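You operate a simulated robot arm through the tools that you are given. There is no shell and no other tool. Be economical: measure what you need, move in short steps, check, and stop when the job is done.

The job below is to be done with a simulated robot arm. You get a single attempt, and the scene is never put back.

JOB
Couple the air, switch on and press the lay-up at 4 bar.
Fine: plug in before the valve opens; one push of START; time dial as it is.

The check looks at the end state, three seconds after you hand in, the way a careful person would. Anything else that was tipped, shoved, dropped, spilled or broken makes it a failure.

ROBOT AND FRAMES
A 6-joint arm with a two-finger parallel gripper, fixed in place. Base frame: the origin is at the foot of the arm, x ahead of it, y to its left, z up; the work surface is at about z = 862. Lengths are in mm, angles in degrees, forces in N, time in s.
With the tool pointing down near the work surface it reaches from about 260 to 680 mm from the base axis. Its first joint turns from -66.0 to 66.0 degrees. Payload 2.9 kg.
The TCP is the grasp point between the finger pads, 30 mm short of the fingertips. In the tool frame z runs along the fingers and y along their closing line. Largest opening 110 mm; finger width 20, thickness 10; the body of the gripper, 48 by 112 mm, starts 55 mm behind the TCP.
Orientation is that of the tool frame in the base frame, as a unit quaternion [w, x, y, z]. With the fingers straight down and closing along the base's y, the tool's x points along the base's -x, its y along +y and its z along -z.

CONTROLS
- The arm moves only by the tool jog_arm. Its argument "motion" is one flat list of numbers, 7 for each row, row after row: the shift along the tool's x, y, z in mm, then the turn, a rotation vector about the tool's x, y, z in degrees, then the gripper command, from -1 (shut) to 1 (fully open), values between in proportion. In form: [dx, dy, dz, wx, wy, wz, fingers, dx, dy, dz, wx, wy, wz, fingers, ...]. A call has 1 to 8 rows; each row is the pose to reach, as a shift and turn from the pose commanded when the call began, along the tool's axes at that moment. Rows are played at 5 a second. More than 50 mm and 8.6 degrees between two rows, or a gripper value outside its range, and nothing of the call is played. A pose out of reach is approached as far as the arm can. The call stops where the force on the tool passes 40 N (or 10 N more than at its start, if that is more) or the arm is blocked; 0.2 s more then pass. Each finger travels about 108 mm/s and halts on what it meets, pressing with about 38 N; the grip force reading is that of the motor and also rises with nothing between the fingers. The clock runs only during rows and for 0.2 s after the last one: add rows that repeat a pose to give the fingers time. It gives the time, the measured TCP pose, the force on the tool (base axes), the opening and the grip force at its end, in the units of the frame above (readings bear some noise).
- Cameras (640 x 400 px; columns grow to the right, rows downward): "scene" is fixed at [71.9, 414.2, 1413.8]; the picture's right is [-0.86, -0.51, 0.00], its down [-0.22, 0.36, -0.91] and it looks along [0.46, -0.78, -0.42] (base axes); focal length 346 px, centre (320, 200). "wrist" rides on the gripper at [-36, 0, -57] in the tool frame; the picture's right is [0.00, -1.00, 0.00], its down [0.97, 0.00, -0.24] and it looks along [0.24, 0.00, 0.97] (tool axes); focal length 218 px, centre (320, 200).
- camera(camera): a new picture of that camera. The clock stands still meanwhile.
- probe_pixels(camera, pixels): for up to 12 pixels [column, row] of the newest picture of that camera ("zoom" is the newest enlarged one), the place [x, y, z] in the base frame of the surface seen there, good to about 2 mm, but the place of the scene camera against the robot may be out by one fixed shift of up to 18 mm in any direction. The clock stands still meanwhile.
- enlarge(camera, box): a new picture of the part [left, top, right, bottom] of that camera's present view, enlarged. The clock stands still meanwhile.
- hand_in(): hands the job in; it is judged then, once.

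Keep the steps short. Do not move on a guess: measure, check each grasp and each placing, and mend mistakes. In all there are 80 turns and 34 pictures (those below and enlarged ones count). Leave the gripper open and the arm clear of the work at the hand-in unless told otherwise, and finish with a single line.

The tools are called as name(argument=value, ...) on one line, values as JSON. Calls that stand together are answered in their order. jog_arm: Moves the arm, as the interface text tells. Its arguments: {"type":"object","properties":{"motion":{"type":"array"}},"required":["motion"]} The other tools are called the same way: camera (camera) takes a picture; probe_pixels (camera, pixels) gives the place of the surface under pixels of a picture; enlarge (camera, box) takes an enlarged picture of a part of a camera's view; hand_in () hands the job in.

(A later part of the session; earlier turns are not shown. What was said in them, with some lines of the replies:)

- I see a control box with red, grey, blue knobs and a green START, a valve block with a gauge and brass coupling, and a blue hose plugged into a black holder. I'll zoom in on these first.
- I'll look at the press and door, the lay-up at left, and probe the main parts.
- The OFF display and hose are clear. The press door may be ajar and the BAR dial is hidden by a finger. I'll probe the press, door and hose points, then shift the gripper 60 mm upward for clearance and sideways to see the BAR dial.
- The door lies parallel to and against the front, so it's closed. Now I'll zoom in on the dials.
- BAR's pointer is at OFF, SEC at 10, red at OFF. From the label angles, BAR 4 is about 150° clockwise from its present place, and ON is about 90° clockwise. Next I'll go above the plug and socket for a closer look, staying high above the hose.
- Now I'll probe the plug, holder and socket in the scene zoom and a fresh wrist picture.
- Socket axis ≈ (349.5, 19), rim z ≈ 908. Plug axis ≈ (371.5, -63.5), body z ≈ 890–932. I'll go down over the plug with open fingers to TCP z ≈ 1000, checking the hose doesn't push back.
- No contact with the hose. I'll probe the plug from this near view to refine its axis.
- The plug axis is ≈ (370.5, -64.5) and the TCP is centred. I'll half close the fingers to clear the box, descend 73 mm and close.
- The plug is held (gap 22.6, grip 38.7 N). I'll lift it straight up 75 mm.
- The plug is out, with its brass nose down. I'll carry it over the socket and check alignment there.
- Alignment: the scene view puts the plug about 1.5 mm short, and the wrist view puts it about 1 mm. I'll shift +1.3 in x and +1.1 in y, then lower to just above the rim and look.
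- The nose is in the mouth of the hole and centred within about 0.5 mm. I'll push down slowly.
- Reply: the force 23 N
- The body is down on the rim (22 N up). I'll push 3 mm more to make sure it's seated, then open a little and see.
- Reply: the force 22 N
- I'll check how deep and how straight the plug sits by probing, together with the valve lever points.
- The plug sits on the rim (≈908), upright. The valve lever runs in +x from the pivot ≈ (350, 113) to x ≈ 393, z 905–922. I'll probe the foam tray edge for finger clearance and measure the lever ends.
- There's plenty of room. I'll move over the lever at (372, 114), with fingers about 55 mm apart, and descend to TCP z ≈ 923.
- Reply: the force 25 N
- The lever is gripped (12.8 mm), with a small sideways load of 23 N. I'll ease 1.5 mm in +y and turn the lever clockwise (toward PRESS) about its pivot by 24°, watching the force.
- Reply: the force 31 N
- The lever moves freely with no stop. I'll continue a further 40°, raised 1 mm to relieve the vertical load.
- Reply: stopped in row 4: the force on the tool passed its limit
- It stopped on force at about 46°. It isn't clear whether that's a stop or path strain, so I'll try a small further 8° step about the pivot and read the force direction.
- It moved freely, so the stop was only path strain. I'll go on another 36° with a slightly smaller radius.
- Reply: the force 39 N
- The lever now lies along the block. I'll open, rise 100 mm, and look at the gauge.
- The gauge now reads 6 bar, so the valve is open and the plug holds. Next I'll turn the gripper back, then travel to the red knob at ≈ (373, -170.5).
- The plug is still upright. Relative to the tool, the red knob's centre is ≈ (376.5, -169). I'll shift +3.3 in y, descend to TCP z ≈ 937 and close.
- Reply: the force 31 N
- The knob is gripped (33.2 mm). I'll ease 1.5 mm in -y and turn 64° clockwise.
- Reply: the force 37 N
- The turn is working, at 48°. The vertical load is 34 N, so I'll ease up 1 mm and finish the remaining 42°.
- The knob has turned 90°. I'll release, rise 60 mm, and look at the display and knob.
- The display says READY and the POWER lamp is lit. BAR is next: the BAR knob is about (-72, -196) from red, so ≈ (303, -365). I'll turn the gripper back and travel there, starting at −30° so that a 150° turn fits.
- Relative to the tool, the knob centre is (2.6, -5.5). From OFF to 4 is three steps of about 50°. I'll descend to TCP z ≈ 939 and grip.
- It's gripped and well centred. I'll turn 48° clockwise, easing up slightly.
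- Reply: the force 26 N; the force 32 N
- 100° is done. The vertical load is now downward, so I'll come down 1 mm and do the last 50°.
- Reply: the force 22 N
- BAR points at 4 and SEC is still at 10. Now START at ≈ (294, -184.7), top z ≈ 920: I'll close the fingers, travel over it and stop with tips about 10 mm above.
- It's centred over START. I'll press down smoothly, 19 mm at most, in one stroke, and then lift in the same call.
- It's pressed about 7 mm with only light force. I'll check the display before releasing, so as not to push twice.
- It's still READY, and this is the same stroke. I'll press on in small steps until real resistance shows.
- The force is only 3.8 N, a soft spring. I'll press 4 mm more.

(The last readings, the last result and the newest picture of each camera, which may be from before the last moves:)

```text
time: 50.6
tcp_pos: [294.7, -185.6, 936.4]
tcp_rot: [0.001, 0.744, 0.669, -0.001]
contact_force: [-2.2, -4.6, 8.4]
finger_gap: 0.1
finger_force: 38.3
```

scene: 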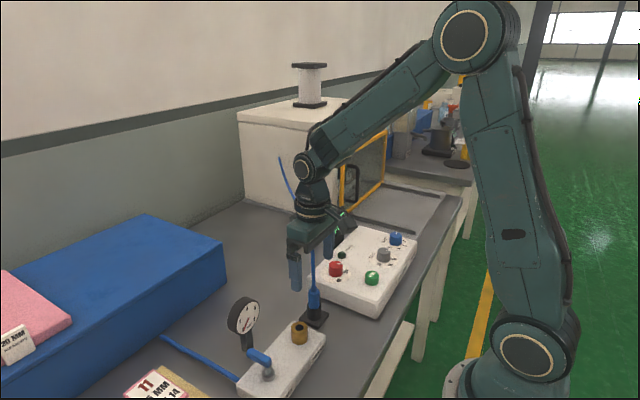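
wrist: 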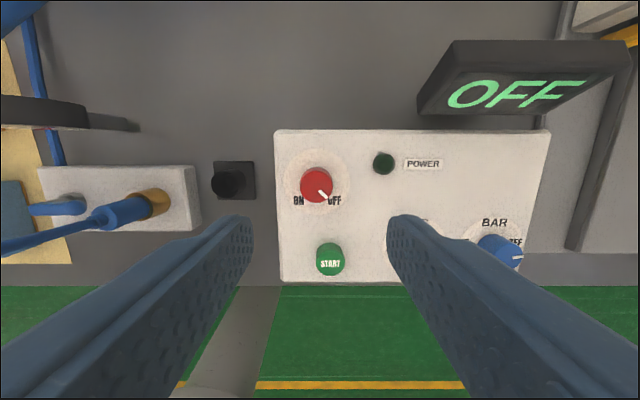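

8.4 N and rising. I'll press on to the end stop; the force limit guards it.

jog_arm(motion=[0, 0, 1, 0, 0, 0, -1, 0, 0, 2, 0, 0, 0, -1, 0, 0, 3, 0, 0, 0, -1, 0, 0, 4, 0, 0, 0, -1, 0, 0, 4, 0, 0, 0, -1])

enlarge(camera="scene", box=[290, 190, 434, 290])

```text
time: 51.8
tcp_pos: [295.5, -183.9, 931.8]
tcp_rot: [0.001, 0.743, 0.669, -0.001]
contact_force: [-13.7, -5.7, 36.1]
finger_gap: 0.0
finger_force: 37.9
```

```text
4.00 times, centred on (362, 240) of scene
```

zoom: 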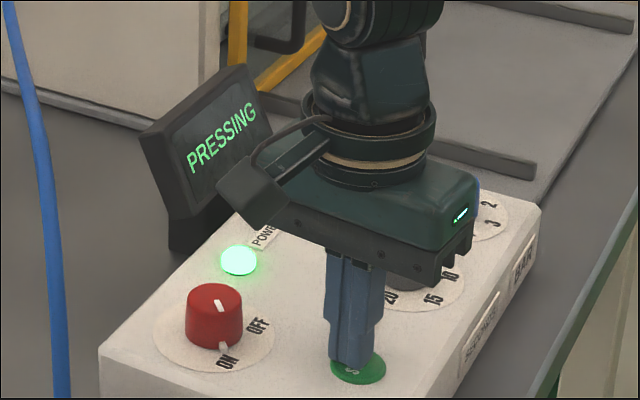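

PRESSING. I'll lift off in one straight move and open the fingers, high and clear.

jog_arm(motion=[0, 0, -30, 0, 0, 0, -1, 0, 0, -75, 0, 0, 0, -1, 0, 0, -120, 0, 0, 0, -1, 0, 0, -160, 0, 0, 0, -1, 0, 0, -200, 0, 0, 0, 0, 0, 0, -230, 0, 0, 0, 1, 0, 0, -230, 0, 0, 0, 1, 0, 0, -230, 0, 0, 0, 1])

jog_arm(motion=[0, 0, 0, 0, 0, 0, 1, 0, 0, 0, 0, 0, 0, 1, 0, 0, 0, 0, 0, 0, 1, 0, 0, 0, 0, 0, 0, 1, 0, 0, 0, 0, 0, 0, 1, 0, 0, 0, 0, 0, 0, 1, 0, 0, 0, 0, 0, 0, 1, 0, 0, 0, 0, 0, 0, 1])

jog_arm(motion=[0, 0, 0, 0, 0, 0, 1, 0, 0, 0, 0, 0, 0, 1, 0, 0, 0, 0, 0, 0, 1, 0, 0, 0, 0, 0, 0, 1, 0, 0, 0, 0, 0, 0, 1, 0, 0, 0, 0, 0, 0, 1, 0, 0, 0, 0, 0, 0, 1, 0, 0, 0, 0, 0, 0, 1])

jog_arm(motion=[0, 0, 0, 0, 0, 0, 1, 0, 0, 0, 0, 0, 0, 1, 0, 0, 0, 0, 0, 0, 1, 0, 0, 0, 0, 0, 0, 1, 0, 0, 0, 0, 0, 0, 1, 0, 0, 0, 0, 0, 0, 1, 0, 0, 0, 0, 0, 0, 1, 0, 0, 0, 0, 0, 0, 1])

jog_arm(motion=[0, 0, 0, 0, 0, 0, 1, 0, 0, 0, 0, 0, 0, 1, 0, 0, 0, 0, 0, 0, 1, 0, 0, 0, 0, 0, 0, 1, 0, 0, 0, 0, 0, 0, 1, 0, 0, 0, 0, 0, 0, 1, 0, 0, 0, 0, 0, 0, 1, 0, 0, 0, 0, 0, 0, 1])

jog_arm(motion=[0, 0, 0, 0, 0, 0, 1, 0, 0, 0, 0, 0, 0, 1, 0, 0, 0, 0, 0, 0, 1, 0, 0, 0, 0, 0, 0, 1, 0, 0, 0, 0, 0, 0, 1, 0, 0, 0, 0, 0, 0, 1, 0, 0, 0, 0, 0, 0, 1, 0, 0, 0, 0, 0, 0, 1])

jog_arm(motion=[0, 0, 0, 0, 0, 0, 1, 0, 0, 0, 0, 0, 0, 1, 0, 0, 0, 0, 0, 0, 1, 0, 0, 0, 0, 0, 0, 1, 0, 0, 0, 0, 0, 0, 1, 0, 0, 0, 0, 0, 0, 1, 0, 0, 0, 0, 0, 0, 1, 0, 0, 0, 0, 0, 0, 1])

camera(camera="scene")

```text
time: 53.6
tcp_pos: [293.8, -180.4, 1164.1]
tcp_rot: [0.001, 0.743, 0.669, 0.0]
contact_force: [-0.4, 0.1, -0.4]
finger_gap: 110.1
finger_force: 0.1
```

```text
time: 55.4
tcp_pos: [294.8, -180.7, 1164.2]
tcp_rot: [0.0, 0.743, 0.669, -0.001]
contact_force: [0.0, 0.5, -0.9]
finger_gap: 110.1
finger_force: 0.0
```

```text
time: 57.2
tcp_pos: [294.2, -179.9, 1164.4]
tcp_rot: [0.002, 0.743, 0.669, -0.001]
contact_force: [-0.4, 0.5, 0.4]
finger_gap: 110.1
finger_force: 0.0
```

```text
time: 59.0
tcp_pos: [294.8, -179.9, 1163.5]
tcp_rot: [0.001, 0.743, 0.669, 0.0]
contact_force: [-0.5, -0.2, 0.4]
finger_gap: 110.0
finger_force: 0.1
```

```text
time: 60.8
tcp_pos: [293.6, -180.1, 1164.0]
tcp_rot: [0.001, 0.743, 0.669, -0.001]
contact_force: [0.1, 0.2, 0.7]
finger_gap: 110.0
finger_force: 0.0
```

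```text
time: 62.6
tcp_pos: [295.2, -180.9, 1163.9]
tcp_rot: [0.001, 0.743, 0.669, 0.0]
contact_force: [0.3, 0.1, -0.4]
finger_gap: 110.0
finger_force: 0.1
```

```text
time: 64.4
tcp_pos: [294.9, -180.2, 1165.4]
tcp_rot: [0.001, 0.743, 0.669, -0.001]
contact_force: [-0.3, -0.1, 1.0]
finger_gap: 110.0
finger_force: 0.0
```

```text
0 pictures are left
```

scene: 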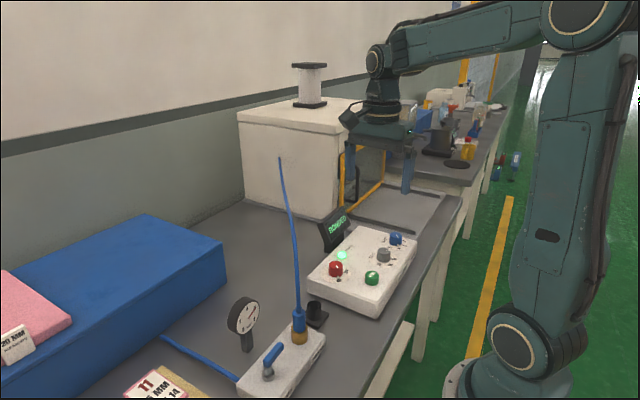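

The cycle has ended: the display text has changed and seems to read "BONDED". The plug is in, the lever lies along the block, everything else stands as it was, and the arm is clear. Handing in.

hand_in()

```text
The job is handed in.
```

Air coupled before the valve was opened (line gauge 6 bar), power on, BAR dial at 4, SEC dial left at 10, and START pushed once; the press ran its cycle, the display changed (it seems to read "BONDED"), and the job is handed in with the gripper open and clear.
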